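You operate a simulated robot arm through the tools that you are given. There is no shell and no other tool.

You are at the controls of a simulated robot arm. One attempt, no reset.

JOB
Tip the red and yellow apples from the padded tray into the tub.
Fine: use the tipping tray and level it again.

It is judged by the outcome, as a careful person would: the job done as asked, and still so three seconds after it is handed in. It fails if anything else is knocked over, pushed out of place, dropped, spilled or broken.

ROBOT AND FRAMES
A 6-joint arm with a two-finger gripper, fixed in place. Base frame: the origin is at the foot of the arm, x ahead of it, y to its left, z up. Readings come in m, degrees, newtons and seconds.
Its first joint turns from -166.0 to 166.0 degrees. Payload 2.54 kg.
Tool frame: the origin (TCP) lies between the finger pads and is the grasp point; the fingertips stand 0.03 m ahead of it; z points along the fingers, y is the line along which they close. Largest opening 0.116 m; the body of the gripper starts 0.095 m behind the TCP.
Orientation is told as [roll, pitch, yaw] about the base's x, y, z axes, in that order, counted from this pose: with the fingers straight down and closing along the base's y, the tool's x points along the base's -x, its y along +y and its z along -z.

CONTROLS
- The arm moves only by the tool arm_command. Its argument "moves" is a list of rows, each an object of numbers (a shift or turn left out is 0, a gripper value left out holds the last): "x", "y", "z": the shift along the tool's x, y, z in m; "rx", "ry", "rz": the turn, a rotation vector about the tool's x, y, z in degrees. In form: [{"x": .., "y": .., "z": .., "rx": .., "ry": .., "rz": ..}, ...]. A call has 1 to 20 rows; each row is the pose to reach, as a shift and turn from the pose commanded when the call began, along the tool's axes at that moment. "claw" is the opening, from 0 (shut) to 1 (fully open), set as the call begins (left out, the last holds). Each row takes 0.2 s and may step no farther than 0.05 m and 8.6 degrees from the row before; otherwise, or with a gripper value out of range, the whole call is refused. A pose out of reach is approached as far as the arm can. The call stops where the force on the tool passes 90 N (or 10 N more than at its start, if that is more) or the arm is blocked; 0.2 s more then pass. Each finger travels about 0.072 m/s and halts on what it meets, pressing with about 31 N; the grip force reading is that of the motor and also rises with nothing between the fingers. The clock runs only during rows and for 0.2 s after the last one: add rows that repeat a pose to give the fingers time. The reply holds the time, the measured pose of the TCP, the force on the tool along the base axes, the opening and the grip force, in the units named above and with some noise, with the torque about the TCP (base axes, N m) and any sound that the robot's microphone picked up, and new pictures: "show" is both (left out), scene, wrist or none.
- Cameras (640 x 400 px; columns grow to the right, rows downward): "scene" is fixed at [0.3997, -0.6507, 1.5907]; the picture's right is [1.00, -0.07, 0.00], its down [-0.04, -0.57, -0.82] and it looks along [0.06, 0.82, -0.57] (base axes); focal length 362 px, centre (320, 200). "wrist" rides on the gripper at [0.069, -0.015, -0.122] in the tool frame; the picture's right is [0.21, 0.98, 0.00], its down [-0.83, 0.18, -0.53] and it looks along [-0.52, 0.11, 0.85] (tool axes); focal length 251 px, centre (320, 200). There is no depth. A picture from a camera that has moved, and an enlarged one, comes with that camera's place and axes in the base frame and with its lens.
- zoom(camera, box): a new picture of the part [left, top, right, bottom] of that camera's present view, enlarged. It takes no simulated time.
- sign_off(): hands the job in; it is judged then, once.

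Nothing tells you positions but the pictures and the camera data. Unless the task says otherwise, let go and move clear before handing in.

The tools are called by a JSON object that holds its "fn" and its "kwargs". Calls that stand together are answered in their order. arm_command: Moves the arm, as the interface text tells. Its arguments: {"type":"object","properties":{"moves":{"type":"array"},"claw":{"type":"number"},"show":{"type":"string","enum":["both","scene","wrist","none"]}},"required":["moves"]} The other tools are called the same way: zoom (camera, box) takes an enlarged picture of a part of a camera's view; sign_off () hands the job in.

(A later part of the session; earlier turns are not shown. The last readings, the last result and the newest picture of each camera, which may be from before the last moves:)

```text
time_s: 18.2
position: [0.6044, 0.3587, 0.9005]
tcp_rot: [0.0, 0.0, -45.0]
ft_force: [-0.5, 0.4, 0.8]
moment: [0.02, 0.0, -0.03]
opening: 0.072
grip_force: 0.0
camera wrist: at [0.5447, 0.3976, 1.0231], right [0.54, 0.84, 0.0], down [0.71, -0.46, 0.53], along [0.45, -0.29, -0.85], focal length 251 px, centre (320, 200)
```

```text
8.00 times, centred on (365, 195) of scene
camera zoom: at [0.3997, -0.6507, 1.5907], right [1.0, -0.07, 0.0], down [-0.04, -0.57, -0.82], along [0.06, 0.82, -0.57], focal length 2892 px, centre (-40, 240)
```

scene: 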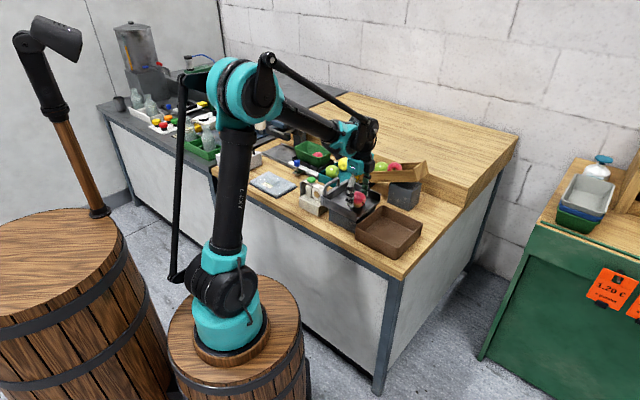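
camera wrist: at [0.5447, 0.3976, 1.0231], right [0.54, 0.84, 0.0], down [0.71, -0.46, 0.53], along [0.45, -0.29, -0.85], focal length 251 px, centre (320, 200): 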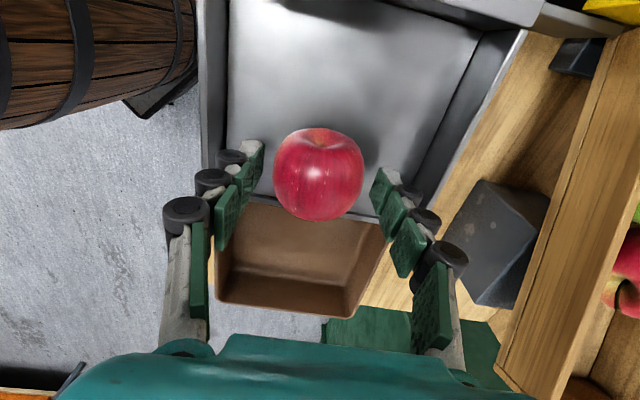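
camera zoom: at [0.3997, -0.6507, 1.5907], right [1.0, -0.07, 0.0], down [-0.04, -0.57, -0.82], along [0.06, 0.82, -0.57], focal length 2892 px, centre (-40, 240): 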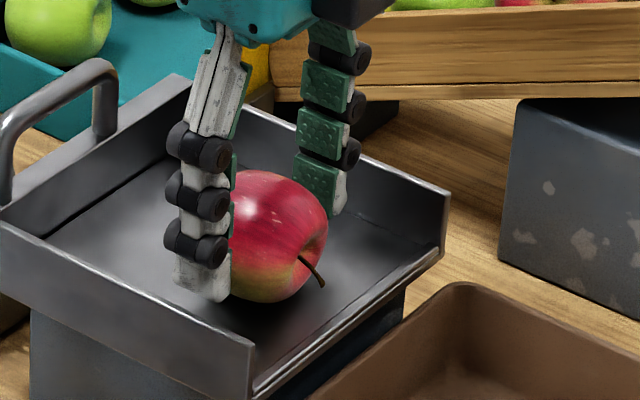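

Red is resting still in the tipping tray. I'll lift straight up and travel back to hover over yellow, this time with a 16° outward tilt so I stay clear of green.

{"fn": "arm_command", "kwargs": {"moves": [{"z": -0.02}, {"z": -0.05}, {"z": -0.09}, {"z": -0.13}, {"x": 0.0314, "y": 0.0289, "z": -0.13}, {"x": 0.0629, "y": 0.0577, "z": -0.13}, {"x": 0.0943, "y": 0.0866, "z": -0.13}, {"x": 0.1258, "y": 0.1154, "z": -0.13}, {"x": 0.1572, "y": 0.1443, "z": -0.13}, {"x": 0.1886, "y": 0.1731, "z": -0.13}, {"x": 0.2201, "y": 0.202, "z": -0.13}, {"x": 0.2515, "y": 0.2308, "z": -0.13}, {"x": 0.2515, "y": 0.2308, "z": -0.1, "rx": -4}, {"x": 0.2515, "y": 0.2308, "z": -0.068, "rx": -8}, {"x": 0.2515, "y": 0.2308, "z": -0.036, "rx": -12}, {"x": 0.2515, "y": 0.2308, "z": -0.0046, "rx": -16}, {"x": 0.2515, "y": 0.2308, "z": -0.0046, "rx": -16}]}}

{"fn": "zoom", "kwargs": {"camera": "wrist", "box": [220, 60, 460, 260]}}

{"fn": "zoom", "kwargs": {"camera": "scene", "box": [300, 110, 410, 230]}}

```text
time_s: 21.8
position: [0.5907, 0.6993, 0.903]
tcp_rot: [16.2, 0.0, -45.0]
ft_force: [0.3, -0.3, -0.1]
moment: [0.0, -0.01, 0.01]
opening: 0.0718
grip_force: 0.1
camera wrist: at [0.5073, 0.7133, 1.0167], right [0.51, 0.82, 0.27], down [0.6, -0.57, 0.56], along [0.61, -0.13, -0.78], focal length 251 px, centre (320, 200)
```

scene: 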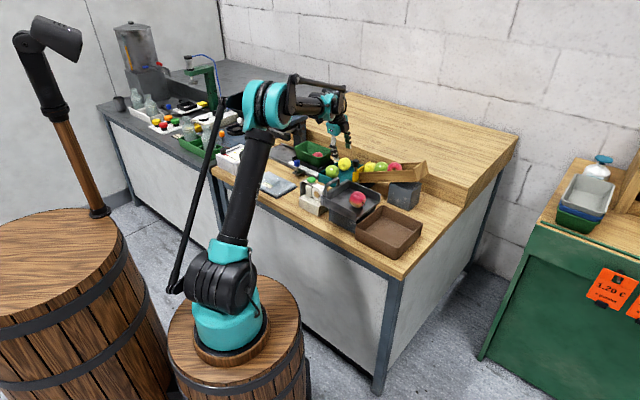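
wrist: 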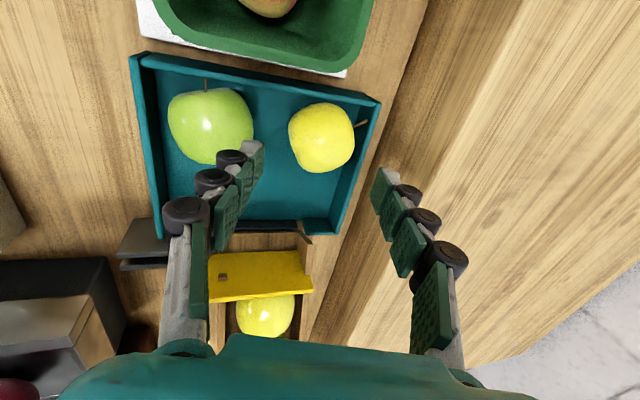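

```text
2.00 times, centred on (340, 160) of wrist
camera zoom: at [0.5073, 0.7133, 1.0167], right [0.51, 0.82, 0.27], down [0.6, -0.57, 0.56], along [0.61, -0.13, -0.78], focal length 503 px, centre (280, 280)
```

zoom: 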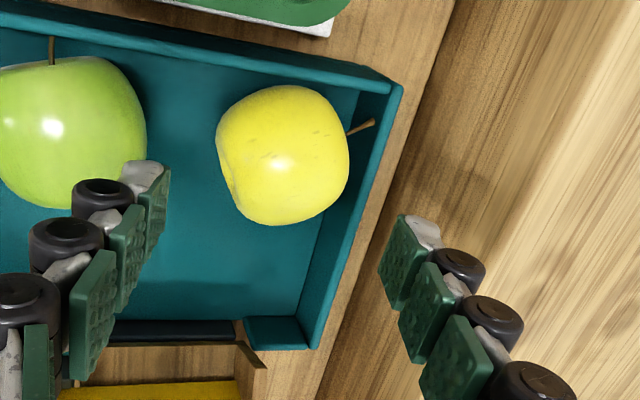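

```text
3.33 times, centred on (355, 170) of scene
camera zoom: at [0.3997, -0.6507, 1.5907], right [1.0, -0.07, 0.0], down [-0.04, -0.57, -0.82], along [0.06, 0.82, -0.57], focal length 1205 px, centre (203, 300)
```

zoom: 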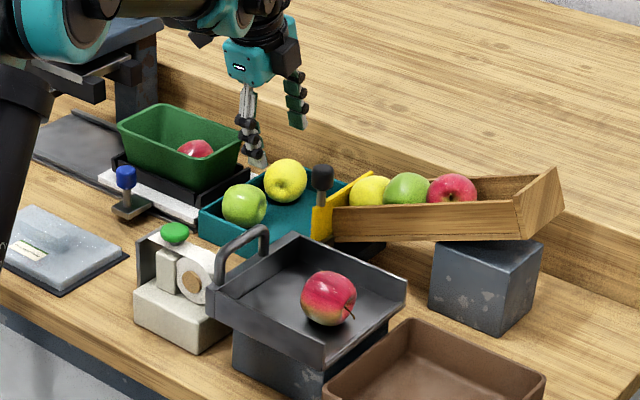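

Yellow is nearly centred, about 2 mm off sideways. I'll correct that, narrow the fingers and go down most of the way.

{"fn": "arm_command", "kwargs": {"moves": [{"x": 0.0022, "y": 0.0, "z": 0.015}, {"x": 0.0022, "y": 0.0, "z": 0.032}, {"x": 0.0022, "y": 0.0, "z": 0.05}, {"x": 0.0022, "y": 0.0, "z": 0.05}], "claw": 0.55, "show": "wrist"}}

{"fn": "zoom", "kwargs": {"camera": "wrist", "box": [220, 60, 460, 260]}}

{"fn": "zoom", "kwargs": {"camera": "scene", "box": [310, 120, 390, 180]}}

```text
time_s: 22.8
position: [0.5969, 0.7136, 0.8563]
tcp_rot: [16.0, 0.0, -45.0]
ft_force: [0.9, -0.3, 0.3]
moment: [0.0, 0.04, 0.01]
opening: 0.0638
grip_force: 0.0
camera wrist: at [0.5151, 0.7277, 0.9692], right [0.51, 0.82, 0.27], down [0.6, -0.56, 0.56], along [0.61, -0.13, -0.78], focal length 251 px, centre (320, 200)
```

wrist: 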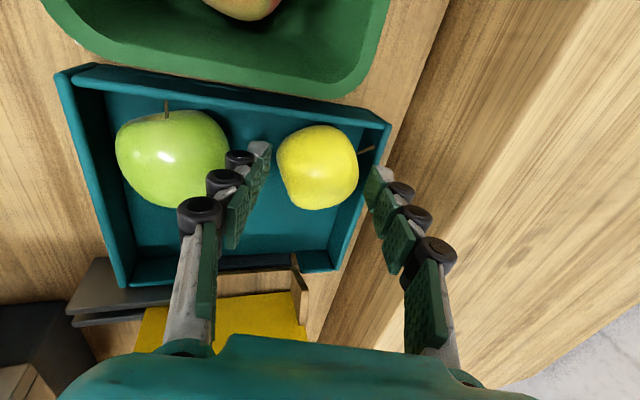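

```text
2.00 times, centred on (340, 160) of wrist
camera zoom: at [0.5151, 0.7277, 0.9692], right [0.51, 0.82, 0.27], down [0.6, -0.56, 0.56], along [0.61, -0.13, -0.78], focal length 503 px, centre (280, 280)
```

zoom: 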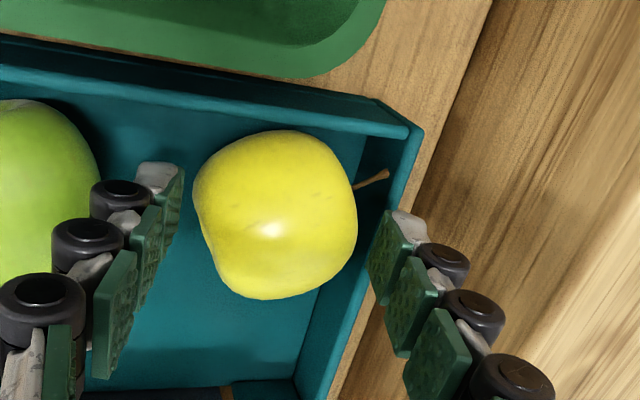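

```text
6.67 times, centred on (350, 150) of scene
camera zoom: at [0.3997, -0.6507, 1.5907], right [1.0, -0.07, 0.0], down [-0.04, -0.57, -0.82], along [0.06, 0.82, -0.57], focal length 2410 px, centre (120, 533)
```

zoom: 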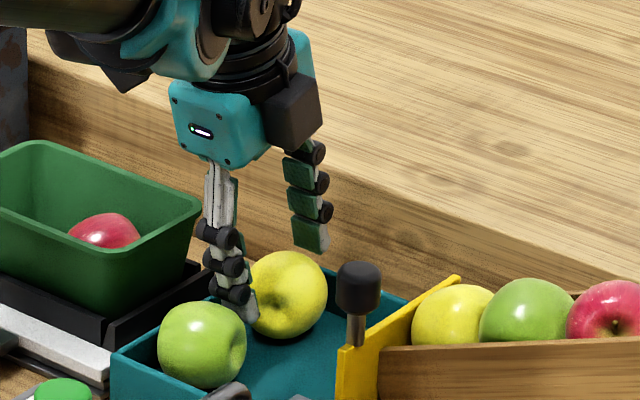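

Alignment looks good. I'll make a small shift away from the back wall, go down the last 18 mm, and check before gripping.

{"fn": "arm_command", "kwargs": {"moves": [{"x": -0.001, "y": -0.0025, "z": 0.003}, {"x": -0.001, "y": -0.0025, "z": 0.01}, {"x": -0.001, "y": -0.0025, "z": 0.018}, {"x": -0.001, "y": -0.0025, "z": 0.018}], "claw": 0.54, "show": "wrist"}}

{"fn": "zoom", "kwargs": {"camera": "wrist", "box": [220, 60, 460, 260]}}

```text
time_s: 23.8
position: [0.6023, 0.7141, 0.8391]
tcp_rot: [16.0, 0.0, -45.1]
ft_force: [-0.6, -0.2, -0.5]
moment: [-0.02, 0.01, -0.02]
opening: 0.0624
grip_force: 0.0
camera wrist: at [0.5187, 0.7282, 0.9532], right [0.51, 0.82, 0.27], down [0.6, -0.56, 0.56], along [0.61, -0.13, -0.78], focal length 251 px, centre (320, 200)
```

wrist: 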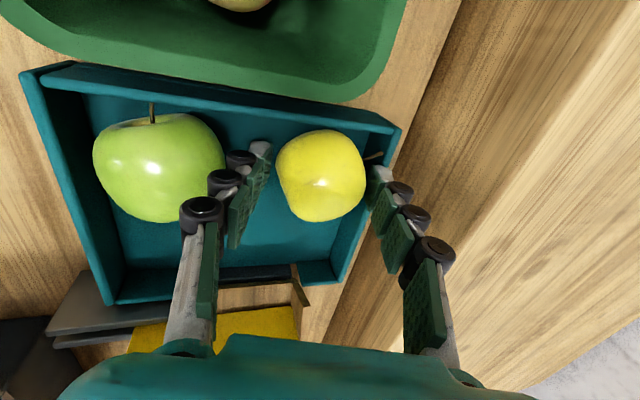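

```text
2.00 times, centred on (340, 160) of wrist
camera zoom: at [0.5187, 0.7282, 0.9532], right [0.51, 0.82, 0.27], down [0.6, -0.56, 0.56], along [0.61, -0.13, -0.78], focal length 503 px, centre (280, 280)
```

zoom: 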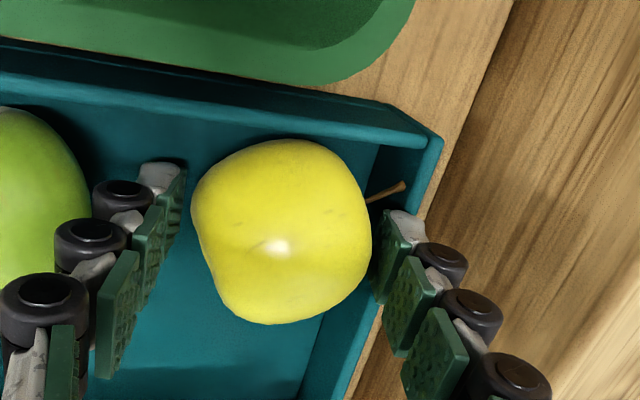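

{"fn": "arm_command", "kwargs": {"moves": [{"z": 0.0015}, {"z": 0.0015}], "show": "none"}}

{"fn": "arm_command", "kwargs": {"moves": [{"z": 0.0}, {"z": 0.0}, {"z": 0.0}], "claw": 0.35, "show": "wrist"}}

```text
time_s: 24.4
position: [0.6016, 0.7134, 0.8384]
tcp_rot: [15.9, 0.0, -45.0]
ft_force: [-0.3, 0.1, 0.3]
moment: [0.02, 0.0, 0.0]
opening: 0.0626
grip_force: 0.0
```

```text
time_s: 25.2
position: [0.6018, 0.7127, 0.8384]
tcp_rot: [16.1, 0.0, -45.0]
ft_force: [0.5, -0.2, 3.5]
moment: [0.02, -0.06, 0.03]
opening: 0.0552
grip_force: 30.9
camera wrist: at [0.5186, 0.7277, 0.9519], right [0.51, 0.82, 0.27], down [0.6, -0.56, 0.56], along [0.61, -0.13, -0.78], focal length 251 px, centre (320, 200)
```

wrist: 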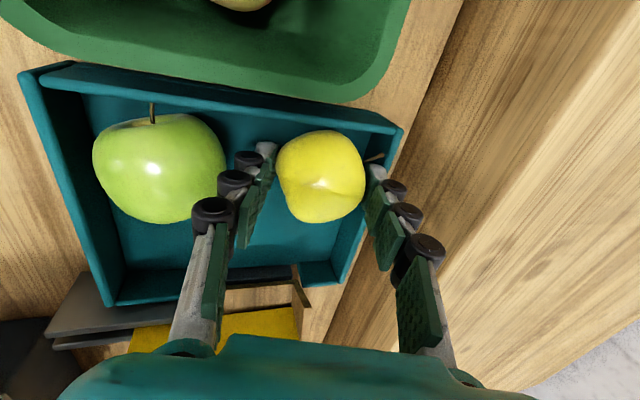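

Yellow is gripped at 0.055 m with 31 N. I'll lift back along the tool axis and confirm it's held.

{"fn": "arm_command", "kwargs": {"moves": [{"z": -0.008}, {"z": -0.018}, {"z": -0.035}, {"z": -0.06}, {"z": -0.06}]}}

{"fn": "zoom", "kwargs": {"camera": "scene", "box": [300, 110, 410, 230]}}

```text
time_s: 26.4
position: [0.5899, 0.6999, 0.8962]
tcp_rot: [15.9, 0.0, -44.9]
ft_force: [0.3, 0.0, -1.3]
moment: [0.05, 0.0, 0.0]
opening: 0.0552
grip_force: 30.8
camera wrist: at [0.5068, 0.7149, 1.0094], right [0.51, 0.82, 0.27], down [0.6, -0.56, 0.56], along [0.61, -0.13, -0.78], focal length 251 px, centre (320, 200)
```

scene: 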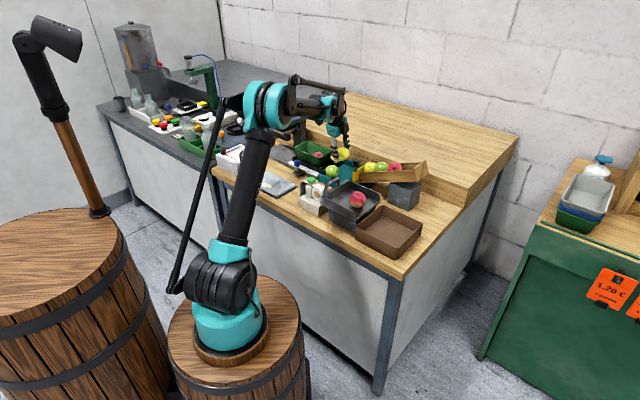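
wrist: 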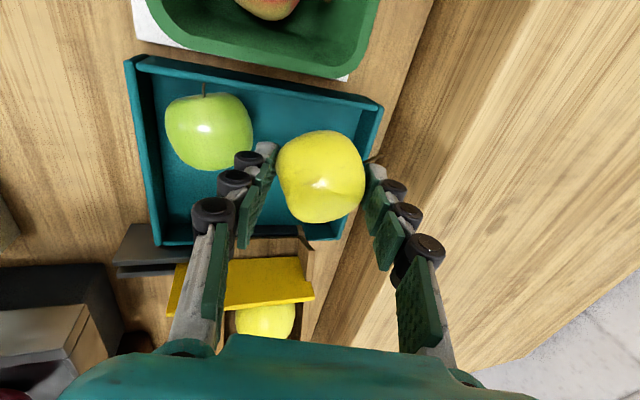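

```text
3.33 times, centred on (355, 170) of scene
camera zoom: at [0.3997, -0.6507, 1.5907], right [1.0, -0.07, 0.0], down [-0.04, -0.57, -0.82], along [0.06, 0.82, -0.57], focal length 1205 px, centre (203, 300)
```

zoom: 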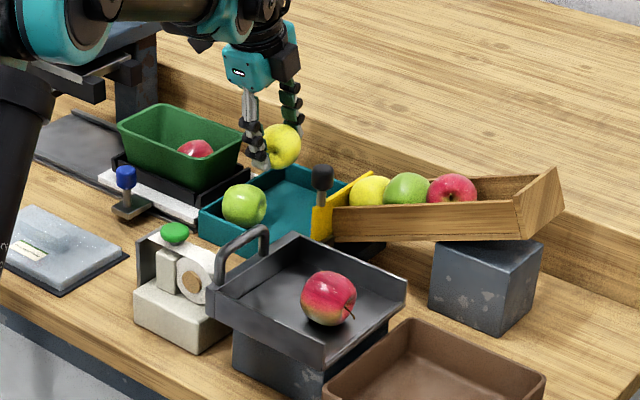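

Yellow is held and green is undisturbed. I'll carry yellow across to above the tipping tray, on the handle side of red.

{"fn": "arm_command", "kwargs": {"moves": [{"y": 0.01, "z": -0.034, "rx": 4}, {"y": 0.0193, "z": -0.067, "rx": 8}, {"y": 0.029, "z": -0.101, "rx": 12}, {"y": 0.0386, "z": -0.1346, "rx": 16}, {"x": -0.0271, "y": 0.0078, "z": -0.1434, "rx": 16}, {"x": -0.0542, "y": -0.0229, "z": -0.1522, "rx": 16}, {"x": -0.0813, "y": -0.0537, "z": -0.161, "rx": 16}, {"x": -0.1085, "y": -0.0844, "z": -0.1699, "rx": 16}, {"x": -0.1356, "y": -0.1152, "z": -0.1787, "rx": 16}, {"x": -0.1627, "y": -0.1459, "z": -0.1875, "rx": 16}, {"x": -0.1898, "y": -0.1767, "z": -0.1963, "rx": 16}, {"x": -0.1898, "y": -0.1767, "z": -0.1963, "rx": 16}]}}

{"fn": "zoom", "kwargs": {"camera": "scene", "box": [310, 120, 410, 230]}}

```text
time_s: 29.0
position: [0.57, 0.4082, 1.0348]
tcp_rot: [0.0, 0.0, -45.0]
ft_force: [0.0, -0.2, -0.6]
moment: [-0.02, 0.05, 0.0]
opening: 0.0549
grip_force: 31.4
camera wrist: at [0.5104, 0.4462, 1.1563], right [0.54, 0.84, 0.0], down [0.71, -0.46, 0.53], along [0.45, -0.29, -0.85], focal length 251 px, centre (320, 200)
```

scene: 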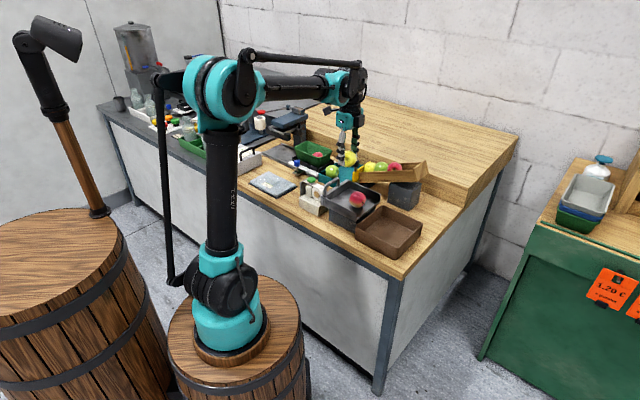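
wrist: 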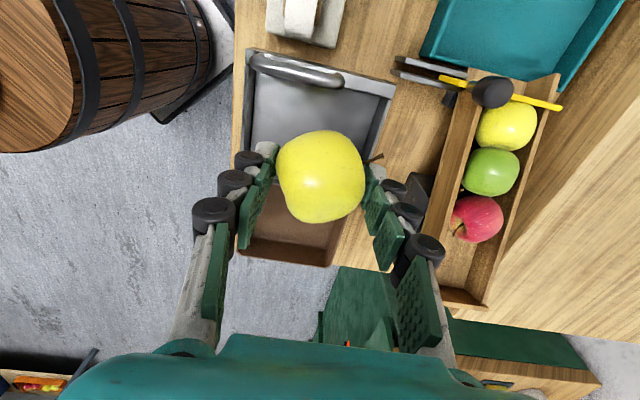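

```text
3.64 times, centred on (360, 175) of scene
camera zoom: at [0.3997, -0.6507, 1.5907], right [1.0, -0.07, 0.0], down [-0.04, -0.57, -0.82], along [0.06, 0.82, -0.57], focal length 1314 px, centre (174, 291)
```

zoom: 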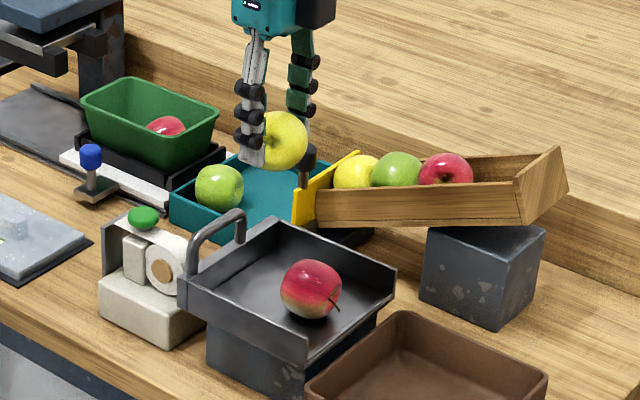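

I'm positioned at about u 0.69, v −0.114. I'll lower yellow to just above the floor.

{"fn": "arm_command", "kwargs": {"moves": [{"x": 0.001, "y": -0.001, "z": 0.03}, {"x": 0.001, "y": -0.002, "z": 0.06}, {"x": 0.001, "y": -0.002, "z": 0.09}, {"x": 0.001, "y": -0.002, "z": 0.11}, {"x": 0.001, "y": -0.002, "z": 0.118}, {"x": 0.001, "y": -0.002, "z": 0.118}]}}

{"fn": "zoom", "kwargs": {"camera": "scene", "box": [330, 160, 400, 230]}}

{"fn": "zoom", "kwargs": {"camera": "wrist", "box": [200, 40, 440, 240]}}

```text
time_s: 30.4
position: [0.5642, 0.4085, 0.9159]
tcp_rot: [0.0, -0.1, -44.9]
ft_force: [0.2, 0.5, -1.2]
moment: [-0.05, -0.01, -0.01]
opening: 0.0547
grip_force: 30.7
camera wrist: at [0.5047, 0.4462, 1.0384], right [0.54, 0.84, 0.0], down [0.71, -0.46, 0.53], along [0.45, -0.29, -0.85], focal length 251 px, centre (320, 200)
```

scene: 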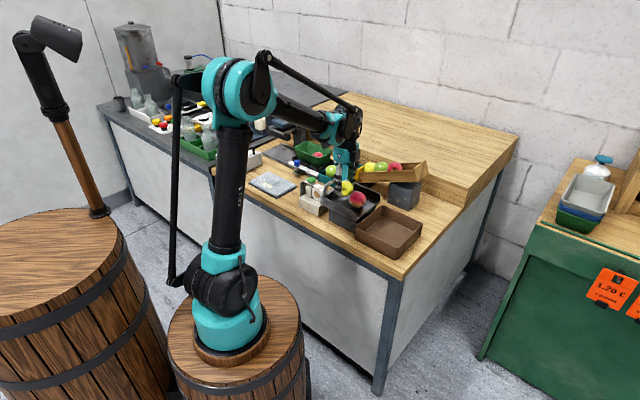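
wrist: 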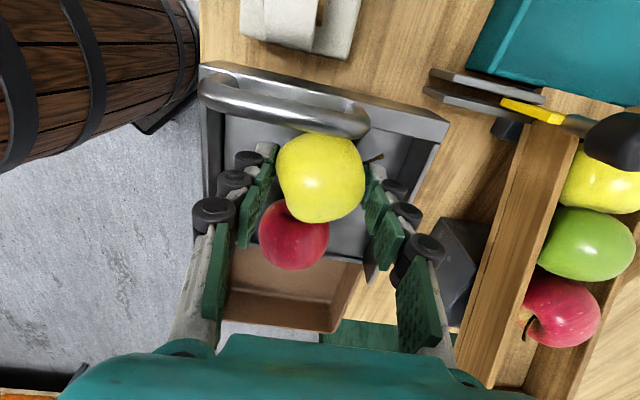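

```text
5.71 times, centred on (365, 195) of scene
camera zoom: at [0.3997, -0.6507, 1.5907], right [1.0, -0.07, 0.0], down [-0.04, -0.57, -0.82], along [0.06, 0.82, -0.57], focal length 2066 px, centre (63, 229)
```

zoom: 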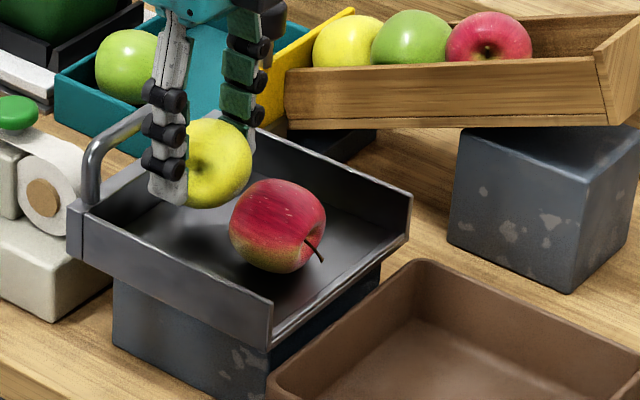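

```text
2.00 times, centred on (320, 140) of wrist
camera zoom: at [0.5047, 0.4462, 1.0384], right [0.54, 0.84, 0.0], down [0.71, -0.46, 0.53], along [0.45, -0.29, -0.85], focal length 503 px, centre (320, 320)
```

zoom: 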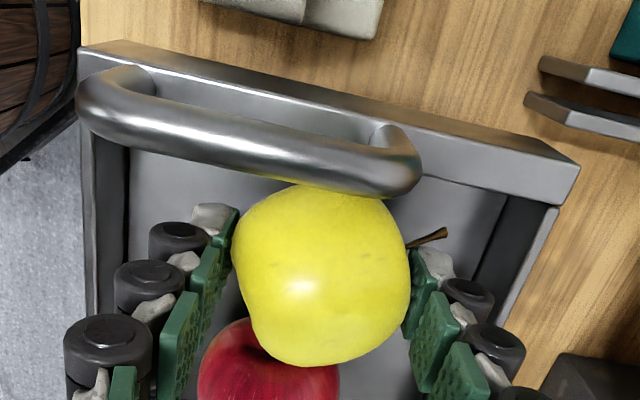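

{"fn": "arm_command", "kwargs": {"moves": [{"x": -0.001, "z": 0.004}, {"x": -0.001, "z": 0.008}, {"x": -0.001, "z": 0.011}, {"x": -0.001, "z": 0.011}], "show": "none"}}

{"fn": "arm_command", "kwargs": {"moves": [{"z": 0.001}, {"z": 0.002}, {"z": 0.002}], "show": "none"}}

```text
time_s: 31.4
position: [0.5644, 0.4068, 0.906]
tcp_rot: [0.0, 0.1, -45.0]
ft_force: [0.8, -0.4, -0.3]
moment: [-0.01, -0.01, 0.0]
opening: 0.0548
grip_force: 31.1
```

```text
time_s: 32.2
position: [0.565, 0.4078, 0.9038]
tcp_rot: [0.0, 0.0, -45.0]
ft_force: [0.5, -0.6, -1.1]
moment: [0.0, 0.02, 0.0]
opening: 0.0545
grip_force: 30.8
```

{"fn": "arm_command", "kwargs": {"moves": [{"z": 0.001}, {"z": 0.002}, {"z": 0.002}], "show": "none"}}

{"fn": "zoom", "kwargs": {"camera": "scene", "box": [335, 165, 385, 215]}}

```text
time_s: 33.0
position: [0.5654, 0.407, 0.902]
tcp_rot: [0.1, 0.0, -45.0]
ft_force: [2.0, -1.0, 15.7]
moment: [0.03, -0.11, 0.02]
opening: 0.0547
grip_force: 31.2
```

```text
8.00 times, centred on (360, 190) of scene
camera zoom: at [0.3997, -0.6507, 1.5907], right [1.0, -0.07, 0.0], down [-0.04, -0.57, -0.82], along [0.06, 0.82, -0.57], focal length 2892 px, centre (0, 280)
```

zoom: 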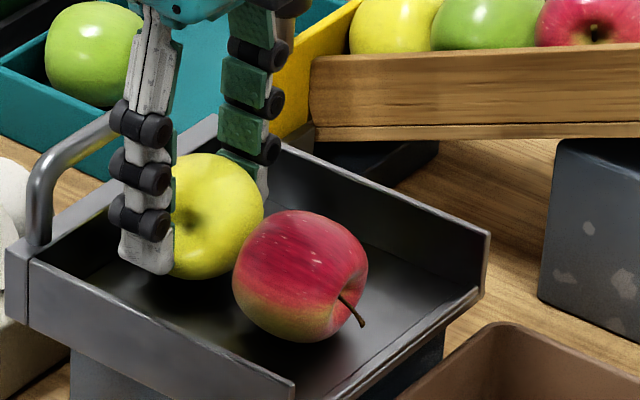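

Yellow has touched the tray floor at about 15 N. I'll back off 1 mm and open gently.

{"fn": "arm_command", "kwargs": {"moves": [{"z": -0.001}, {"z": -0.001}], "show": "none"}}

{"fn": "arm_command", "kwargs": {"moves": [{"z": 0.0}, {"z": 0.0}, {"z": 0.0}, {"z": 0.0}], "claw": 0.62}}

{"fn": "zoom", "kwargs": {"camera": "scene", "box": [335, 165, 385, 215]}}

```text
time_s: 33.6
position: [0.5637, 0.4075, 0.9024]
tcp_rot: [-0.1, 0.0, -45.0]
ft_force: [0.5, 0.5, 4.6]
moment: [0.03, -0.02, -0.03]
opening: 0.0549
grip_force: 31.1
```

```text
time_s: 34.6
position: [0.5644, 0.4083, 0.9016]
tcp_rot: [0.0, 0.0, -45.0]
ft_force: [-0.1, -0.3, -0.2]
moment: [0.0, 0.01, 0.0]
opening: 0.0721
grip_force: 0.1
camera wrist: at [0.5047, 0.4456, 1.0244], right [0.54, 0.84, 0.0], down [0.71, -0.46, 0.53], along [0.45, -0.29, -0.85], focal length 251 px, centre (320, 200)
```

scene: 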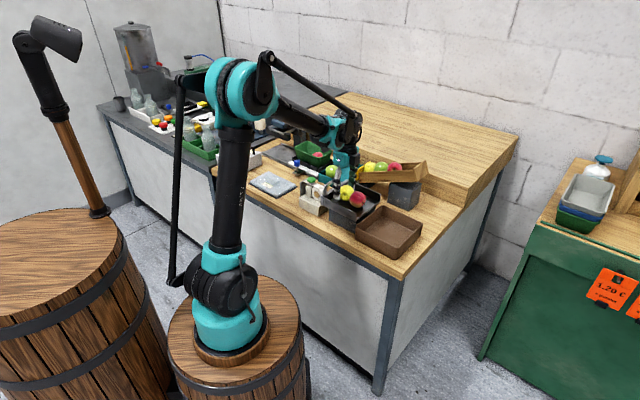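
wrist: 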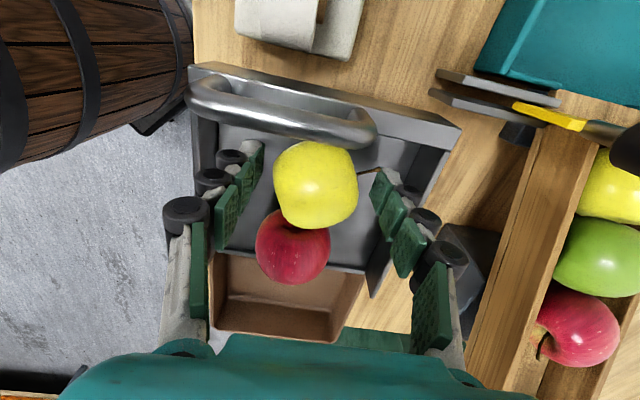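

```text
8.00 times, centred on (360, 190) of scene
camera zoom: at [0.3997, -0.6507, 1.5907], right [1.0, -0.07, 0.0], down [-0.04, -0.57, -0.82], along [0.06, 0.82, -0.57], focal length 2892 px, centre (0, 280)
```

zoom: 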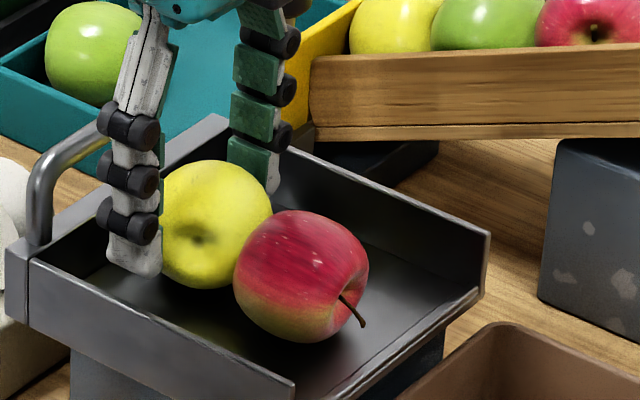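

Both apples now sit in the tipping tray. I'll lift clear, turn the gripper 90°, and move over the near part of the handle bar, which is centred at about u 0.66, v −0.071, z 0.922.

{"fn": "arm_command", "kwargs": {"moves": [{"z": -0.02}, {"z": -0.05}, {"z": -0.09}, {"z": -0.13}, {"x": 0.004, "y": -0.004, "z": -0.13, "rz": -8.2}, {"x": 0.008, "y": -0.008, "z": -0.13, "rz": -16.4}, {"x": 0.012, "y": -0.012, "z": -0.13, "rz": -24.6}, {"x": 0.016, "y": -0.016, "z": -0.13, "rz": -32.8}, {"x": 0.02, "y": -0.02, "z": -0.13, "rz": -41}, {"x": 0.024, "y": -0.024, "z": -0.13, "rz": -49.2}, {"x": 0.028, "y": -0.028, "z": -0.13, "rz": -57.4}, {"x": 0.032, "y": -0.032, "z": -0.13, "rz": -65.6}, {"x": 0.035, "y": -0.036, "z": -0.13, "rz": -73.8}, {"x": 0.038, "y": -0.04, "z": -0.13, "rz": -82}, {"x": 0.0394, "y": -0.0428, "z": -0.13, "rz": -90}, {"x": 0.0394, "y": -0.0428, "z": -0.13, "rz": -90}]}}

{"fn": "zoom", "kwargs": {"camera": "scene", "box": [320, 150, 420, 240]}}

{"fn": "zoom", "kwargs": {"camera": "wrist", "box": [160, 40, 400, 240]}}

```text
time_s: 38.0
position: [0.5046, 0.4056, 1.0329]
tcp_rot: [-0.1, -0.1, 45.0]
ft_force: [-0.4, 0.8, -0.7]
moment: [-0.03, 0.01, 0.0]
opening: 0.0721
grip_force: 0.1
camera wrist: at [0.4674, 0.3457, 1.1551], right [-0.84, 0.54, 0.0], down [0.45, 0.71, 0.53], along [0.29, 0.45, -0.85], focal length 251 px, centre (320, 200)
```

scene: 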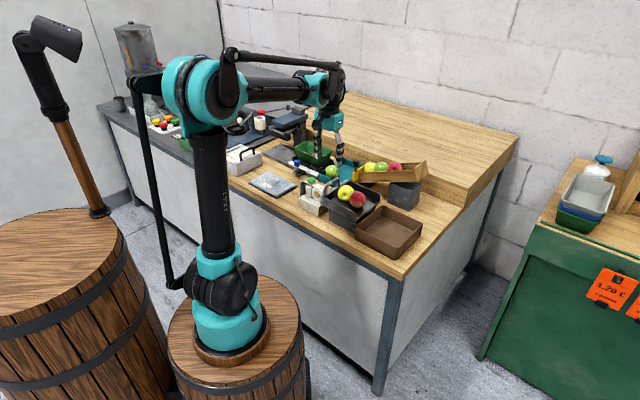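
wrist: 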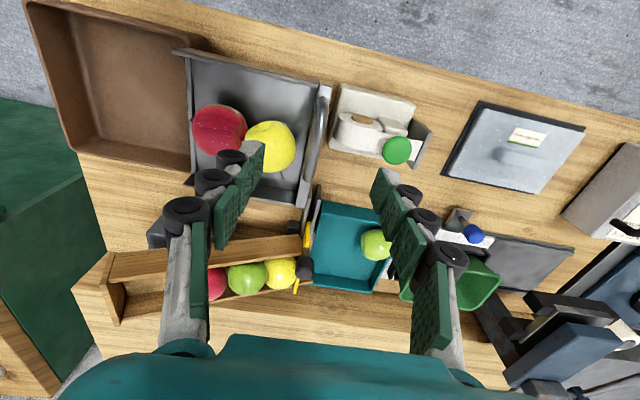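

```text
4.44 times, centred on (370, 195) of scene
camera zoom: at [0.3997, -0.6507, 1.5907], right [1.0, -0.07, 0.0], down [-0.04, -0.57, -0.82], along [0.06, 0.82, -0.57], focal length 1607 px, centre (98, 222)
```

zoom: 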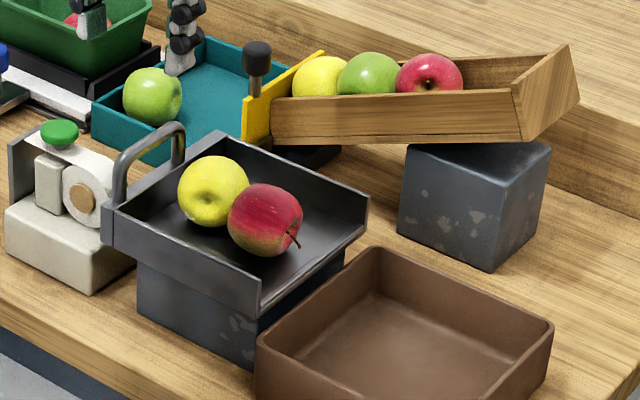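

```text
2.00 times, centred on (280, 140) of wrist
camera zoom: at [0.4674, 0.3457, 1.1551], right [-0.84, 0.54, 0.0], down [0.45, 0.71, 0.53], along [0.29, 0.45, -0.85], focal length 503 px, centre (400, 320)
```

zoom: 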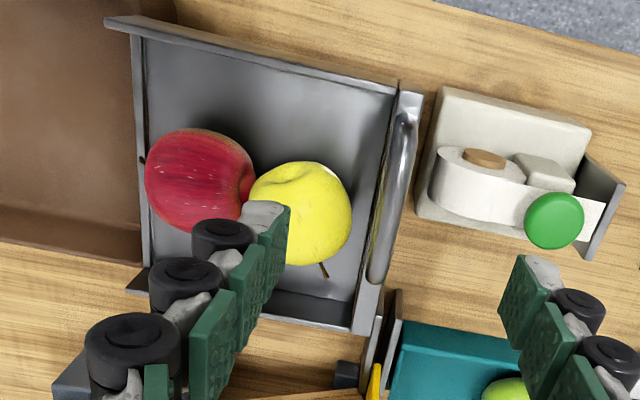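

Both apples are settled and touching each other. The handle bar runs along u at v ≈ −0.0725. I'll narrow the gripper and go down over the bar.

{"fn": "arm_command", "kwargs": {"moves": [{"y": -0.002, "z": 0.02}, {"y": -0.002, "z": 0.05}, {"y": -0.002, "z": 0.075}, {"y": -0.002, "z": 0.085}, {"y": -0.002, "z": 0.085}], "claw": 0.345}}

{"fn": "zoom", "kwargs": {"camera": "scene", "box": [315, 160, 385, 220]}}

{"fn": "zoom", "kwargs": {"camera": "wrist", "box": [200, 40, 440, 240]}}

```text
time_s: 39.2
position: [0.5061, 0.4037, 0.947]
tcp_rot: [0.0, 0.1, 45.0]
ft_force: [-1.1, -0.2, -0.7]
moment: [-0.01, 0.0, 0.0]
opening: 0.0397
grip_force: 0.0
camera wrist: at [0.4678, 0.3443, 1.0704], right [-0.84, 0.54, 0.0], down [0.46, 0.71, 0.53], along [0.29, 0.45, -0.85], focal length 251 px, centre (320, 200)
```

scene: 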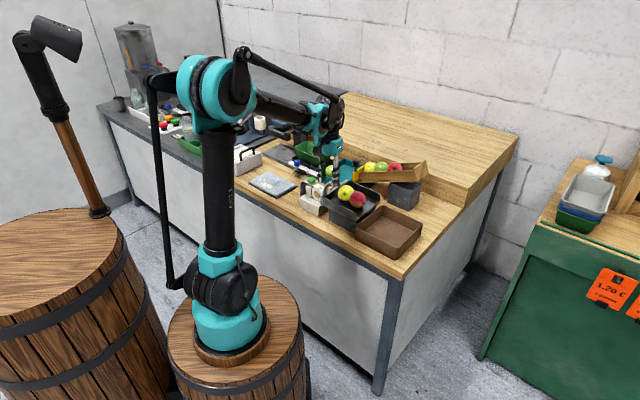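
wrist: 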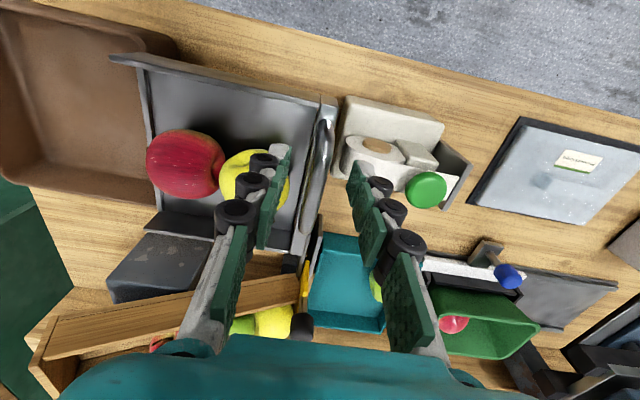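

```text
6.67 times, centred on (350, 190) of scene
camera zoom: at [0.3997, -0.6507, 1.5907], right [1.0, -0.07, 0.0], down [-0.04, -0.57, -0.82], along [0.06, 0.82, -0.57], focal length 2410 px, centre (120, 267)
```

zoom: 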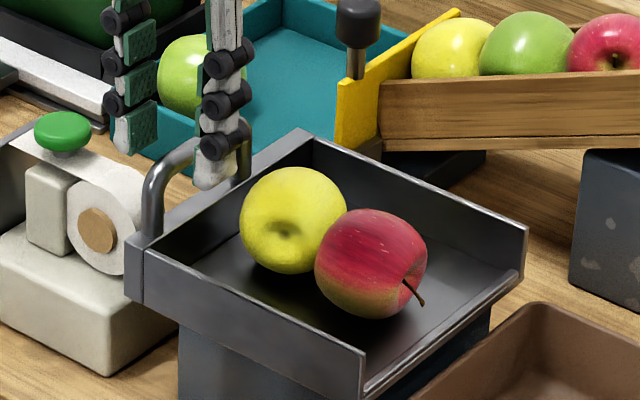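

```text
2.00 times, centred on (320, 140) of wrist
camera zoom: at [0.4678, 0.3443, 1.0704], right [-0.84, 0.54, 0.0], down [0.46, 0.71, 0.53], along [0.29, 0.45, -0.85], focal length 503 px, centre (320, 320)
```

zoom: 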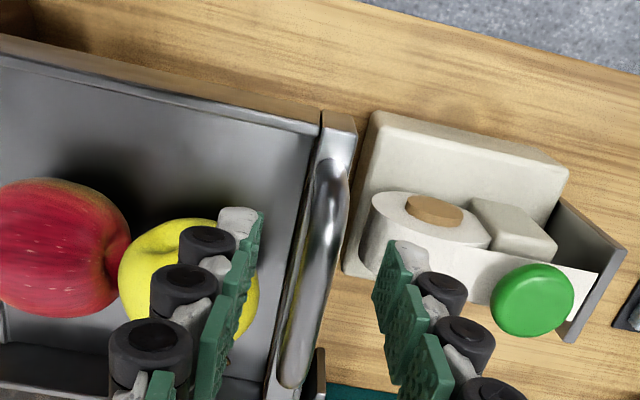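

The bar sits about 4.5 mm toward the tray from my centreline. I'll shift over, go down another 15 mm, and check.

{"fn": "arm_command", "kwargs": {"moves": [{"y": -0.0045}, {"y": -0.0045, "z": 0.007}, {"y": -0.0045, "z": 0.015}, {"y": -0.0045, "z": 0.015}], "show": "wrist"}}

{"fn": "zoom", "kwargs": {"camera": "scene", "box": [325, 165, 375, 205]}}

{"fn": "zoom", "kwargs": {"camera": "wrist", "box": [240, 80, 400, 200]}}

```text
time_s: 40.2
position: [0.5091, 0.3999, 0.9327]
tcp_rot: [0.0, 0.1, 45.0]
ft_force: [-0.5, -0.5, 0.1]
moment: [0.03, -0.01, 0.01]
opening: 0.0401
grip_force: 0.0
camera wrist: at [0.4706, 0.3405, 1.0557], right [-0.84, 0.54, 0.0], down [0.46, 0.71, 0.53], along [0.29, 0.45, -0.85], focal length 251 px, centre (320, 200)
```

wrist: 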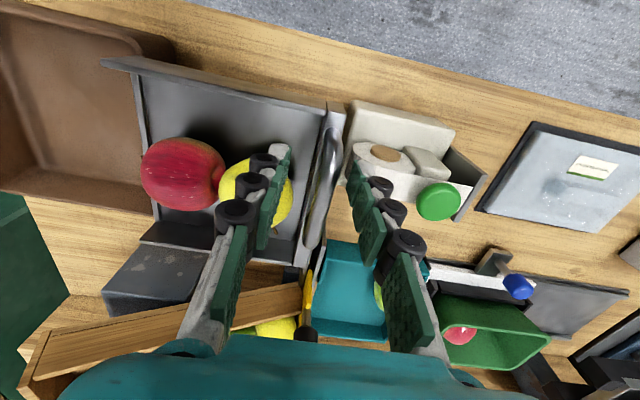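

```text
10.00 times, centred on (350, 185) of scene
camera zoom: at [0.3997, -0.6507, 1.5907], right [1.0, -0.07, 0.0], down [-0.04, -0.57, -0.82], along [0.06, 0.82, -0.57], focal length 3615 px, centre (20, 350)
```

zoom: 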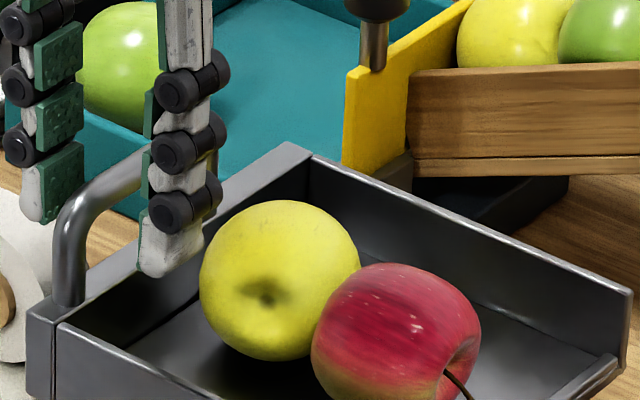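

```text
3.33 times, centred on (320, 140) of wrist
camera zoom: at [0.4706, 0.3405, 1.0557], right [-0.84, 0.54, 0.0], down [0.46, 0.71, 0.53], along [0.29, 0.45, -0.85], focal length 838 px, centre (320, 400)
```

zoom: 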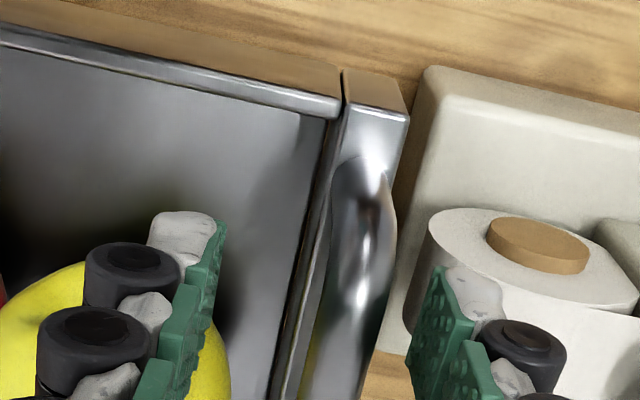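

The bar is between the fingers, 2 mm off centre. I'll correct that and close on it.

{"fn": "arm_command", "kwargs": {"moves": [{"y": 0.002}, {"y": 0.002}], "show": "none"}}

{"fn": "arm_command", "kwargs": {"moves": [{"z": 0.0}, {"z": 0.0}, {"z": 0.0}, {"z": 0.0}], "claw": 0.0}}

{"fn": "zoom", "kwargs": {"camera": "scene", "box": [325, 165, 375, 205]}}

{"fn": "zoom", "kwargs": {"camera": "wrist", "box": [240, 80, 400, 200]}}

```text
time_s: 40.8
position: [0.508, 0.4004, 0.9336]
tcp_rot: [0.0, 0.0, 45.0]
ft_force: [-0.2, -0.8, 0.4]
moment: [0.01, -0.02, -0.02]
opening: 0.0397
grip_force: 0.1
```

```text
time_s: 41.8
position: [0.5047, 0.4036, 0.9337]
tcp_rot: [0.0, 0.1, 45.1]
ft_force: [-18.7, 20.9, 10.7]
moment: [0.16, 0.56, -0.14]
opening: 0.0112
grip_force: 38.0
camera wrist: at [0.4679, 0.3436, 1.0561], right [-0.84, 0.54, 0.0], down [0.46, 0.71, 0.53], along [0.29, 0.45, -0.85], focal length 251 px, centre (320, 200)
```

scene: 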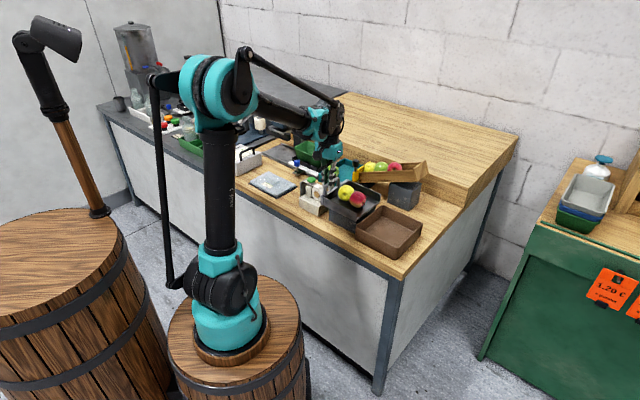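
wrist: 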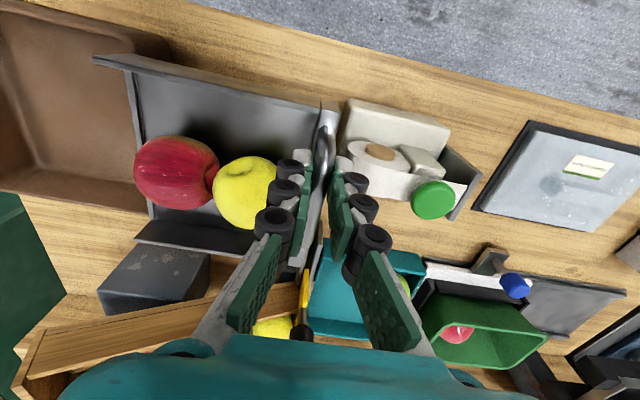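

```text
10.00 times, centred on (350, 185) of scene
camera zoom: at [0.3997, -0.6507, 1.5907], right [1.0, -0.07, 0.0], down [-0.04, -0.57, -0.82], along [0.06, 0.82, -0.57], focal length 3615 px, centre (20, 350)
```

zoom: 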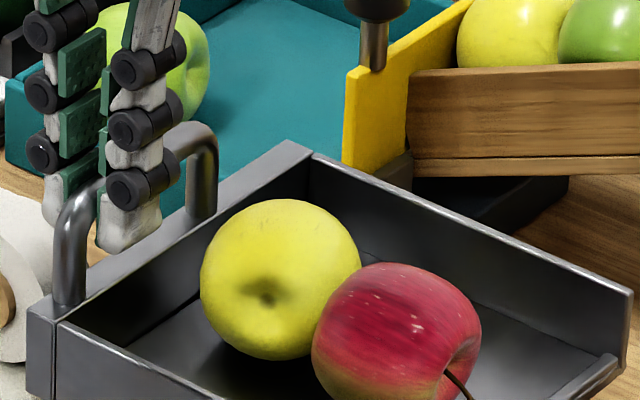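

```text
3.33 times, centred on (320, 140) of wrist
camera zoom: at [0.4679, 0.3436, 1.0561], right [-0.84, 0.54, 0.0], down [0.46, 0.71, 0.53], along [0.29, 0.45, -0.85], focal length 838 px, centre (320, 400)
```

zoom: 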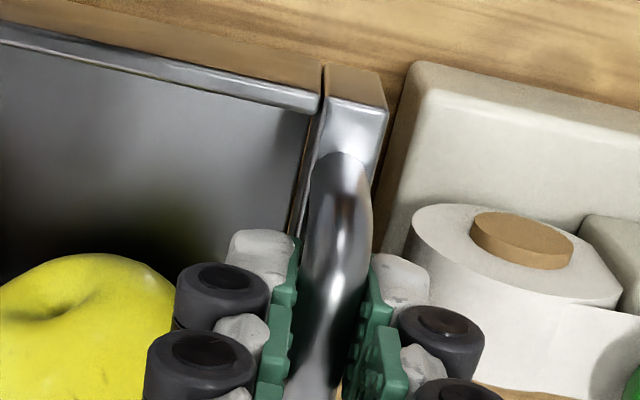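

The handle is gripped at 0.011 m. The sideways force of about 28 N says the bar is really about 4 mm toward +v, so I'll relax that offset first.

{"fn": "arm_command", "kwargs": {"moves": [{"y": 0.002}, {"y": 0.004}, {"y": 0.004}], "show": "none"}}

```text
time_s: 42.6
position: [0.506, 0.4042, 0.9328]
tcp_rot: [-0.1, 0.0, 44.9]
ft_force: [-5.8, -5.9, 1.7]
moment: [0.31, -0.29, 0.04]
opening: 0.0107
grip_force: 38.2
```

The force is now small. I'll start the tip with a 6° trial along the arc I estimate around the open-side hinge, and check forces.

{"fn": "arm_command", "kwargs": {"moves": [{"y": -0.0022, "z": -0.0038, "rx": -1.5}, {"y": -0.0046, "z": -0.0074, "rx": -3}, {"y": -0.007, "z": -0.011, "rx": -4.5}, {"y": -0.0095, "z": -0.0145, "rx": -6}, {"y": -0.0095, "z": -0.0145, "rx": -6}]}}

{"fn": "zoom", "kwargs": {"camera": "scene", "box": [320, 165, 400, 230]}}

```text
time_s: 43.8
position: [0.5116, 0.3967, 0.9471]
tcp_rot: [5.9, 0.0, 45.1]
ft_force: [-5.8, -11.5, -5.1]
moment: [-0.43, 0.42, 0.11]
opening: 0.011
grip_force: 37.5
camera wrist: at [0.483, 0.3286, 1.0675], right [-0.84, 0.54, 0.1], down [0.5, 0.67, 0.55], along [0.23, 0.51, -0.83], focal length 251 px, centre (320, 200)
```

scene: 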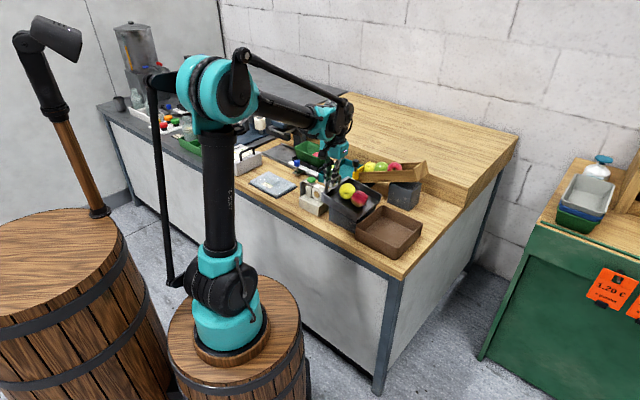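
wrist: 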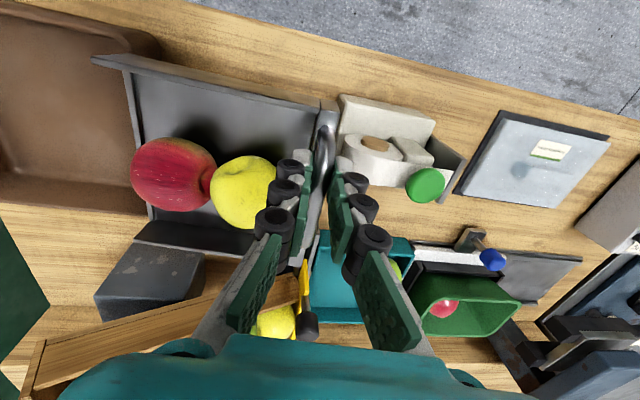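

```text
6.15 times, centred on (360, 198) of scene
camera zoom: at [0.3997, -0.6507, 1.5907], right [1.0, -0.07, 0.0], down [-0.04, -0.57, -0.82], along [0.06, 0.82, -0.57], focal length 2224 px, centre (74, 215)
```

zoom: 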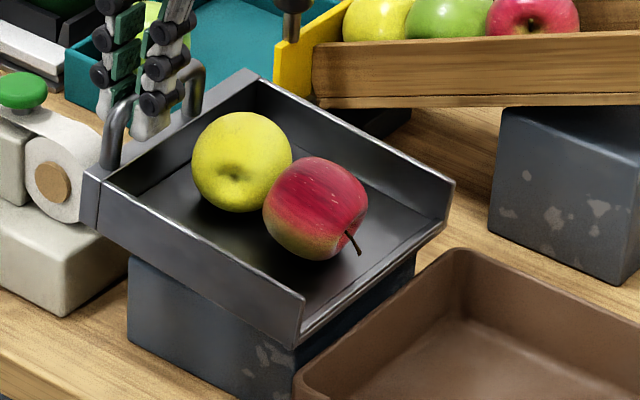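

The tray tips freely about the hinge I assumed, with low forces. I'll continue to about 18°.

{"fn": "arm_command", "kwargs": {"moves": [{"y": -0.0046, "z": -0.0074, "rx": -3}, {"y": -0.0095, "z": -0.0145, "rx": -6}, {"y": -0.0149, "z": -0.0214, "rx": -9}, {"y": -0.0206, "z": -0.028, "rx": -12}, {"y": -0.0206, "z": -0.028, "rx": -12}]}}

{"fn": "zoom", "kwargs": {"camera": "scene", "box": [320, 160, 430, 250]}}

```text
time_s: 45.0
position: [0.5293, 0.3817, 0.9729]
tcp_rot: [17.9, 0.1, 45.0]
ft_force: [-11.1, -28.7, -12.5]
moment: [-0.45, 0.19, 0.2]
opening: 0.011
grip_force: 38.1
camera wrist: at [0.5176, 0.2961, 1.0853], right [-0.81, 0.51, 0.3], down [0.58, 0.59, 0.56], along [0.11, 0.63, -0.77], focal length 251 px, centre (320, 200)
```

scene: 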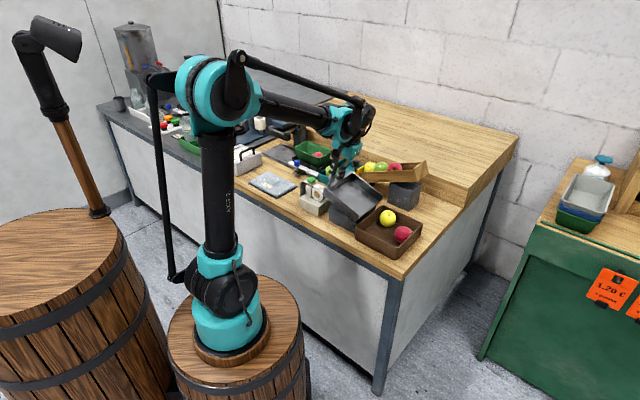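
wrist: 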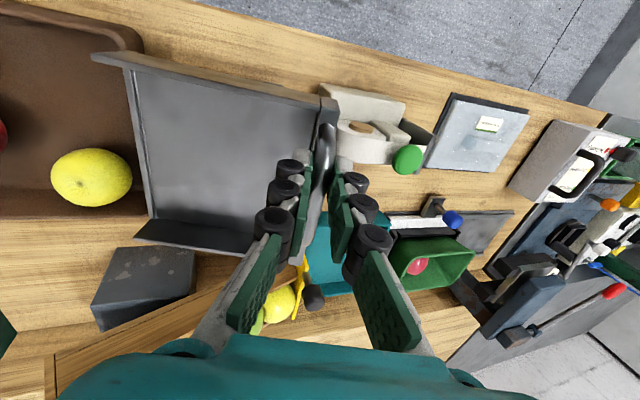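

```text
4.44 times, centred on (375, 205) of scene
camera zoom: at [0.3997, -0.6507, 1.5907], right [1.0, -0.07, 0.0], down [-0.04, -0.57, -0.82], along [0.06, 0.82, -0.57], focal length 1607 px, centre (76, 178)
```

zoom: 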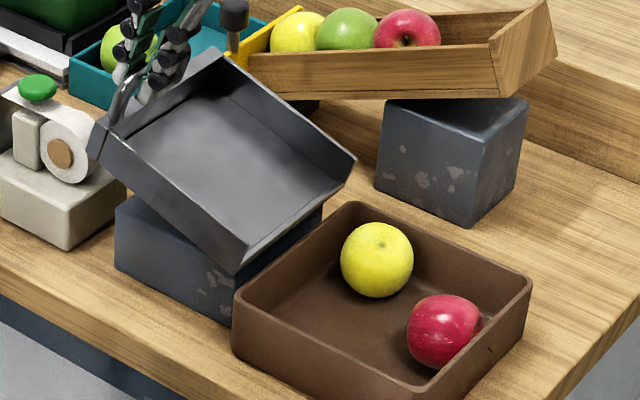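

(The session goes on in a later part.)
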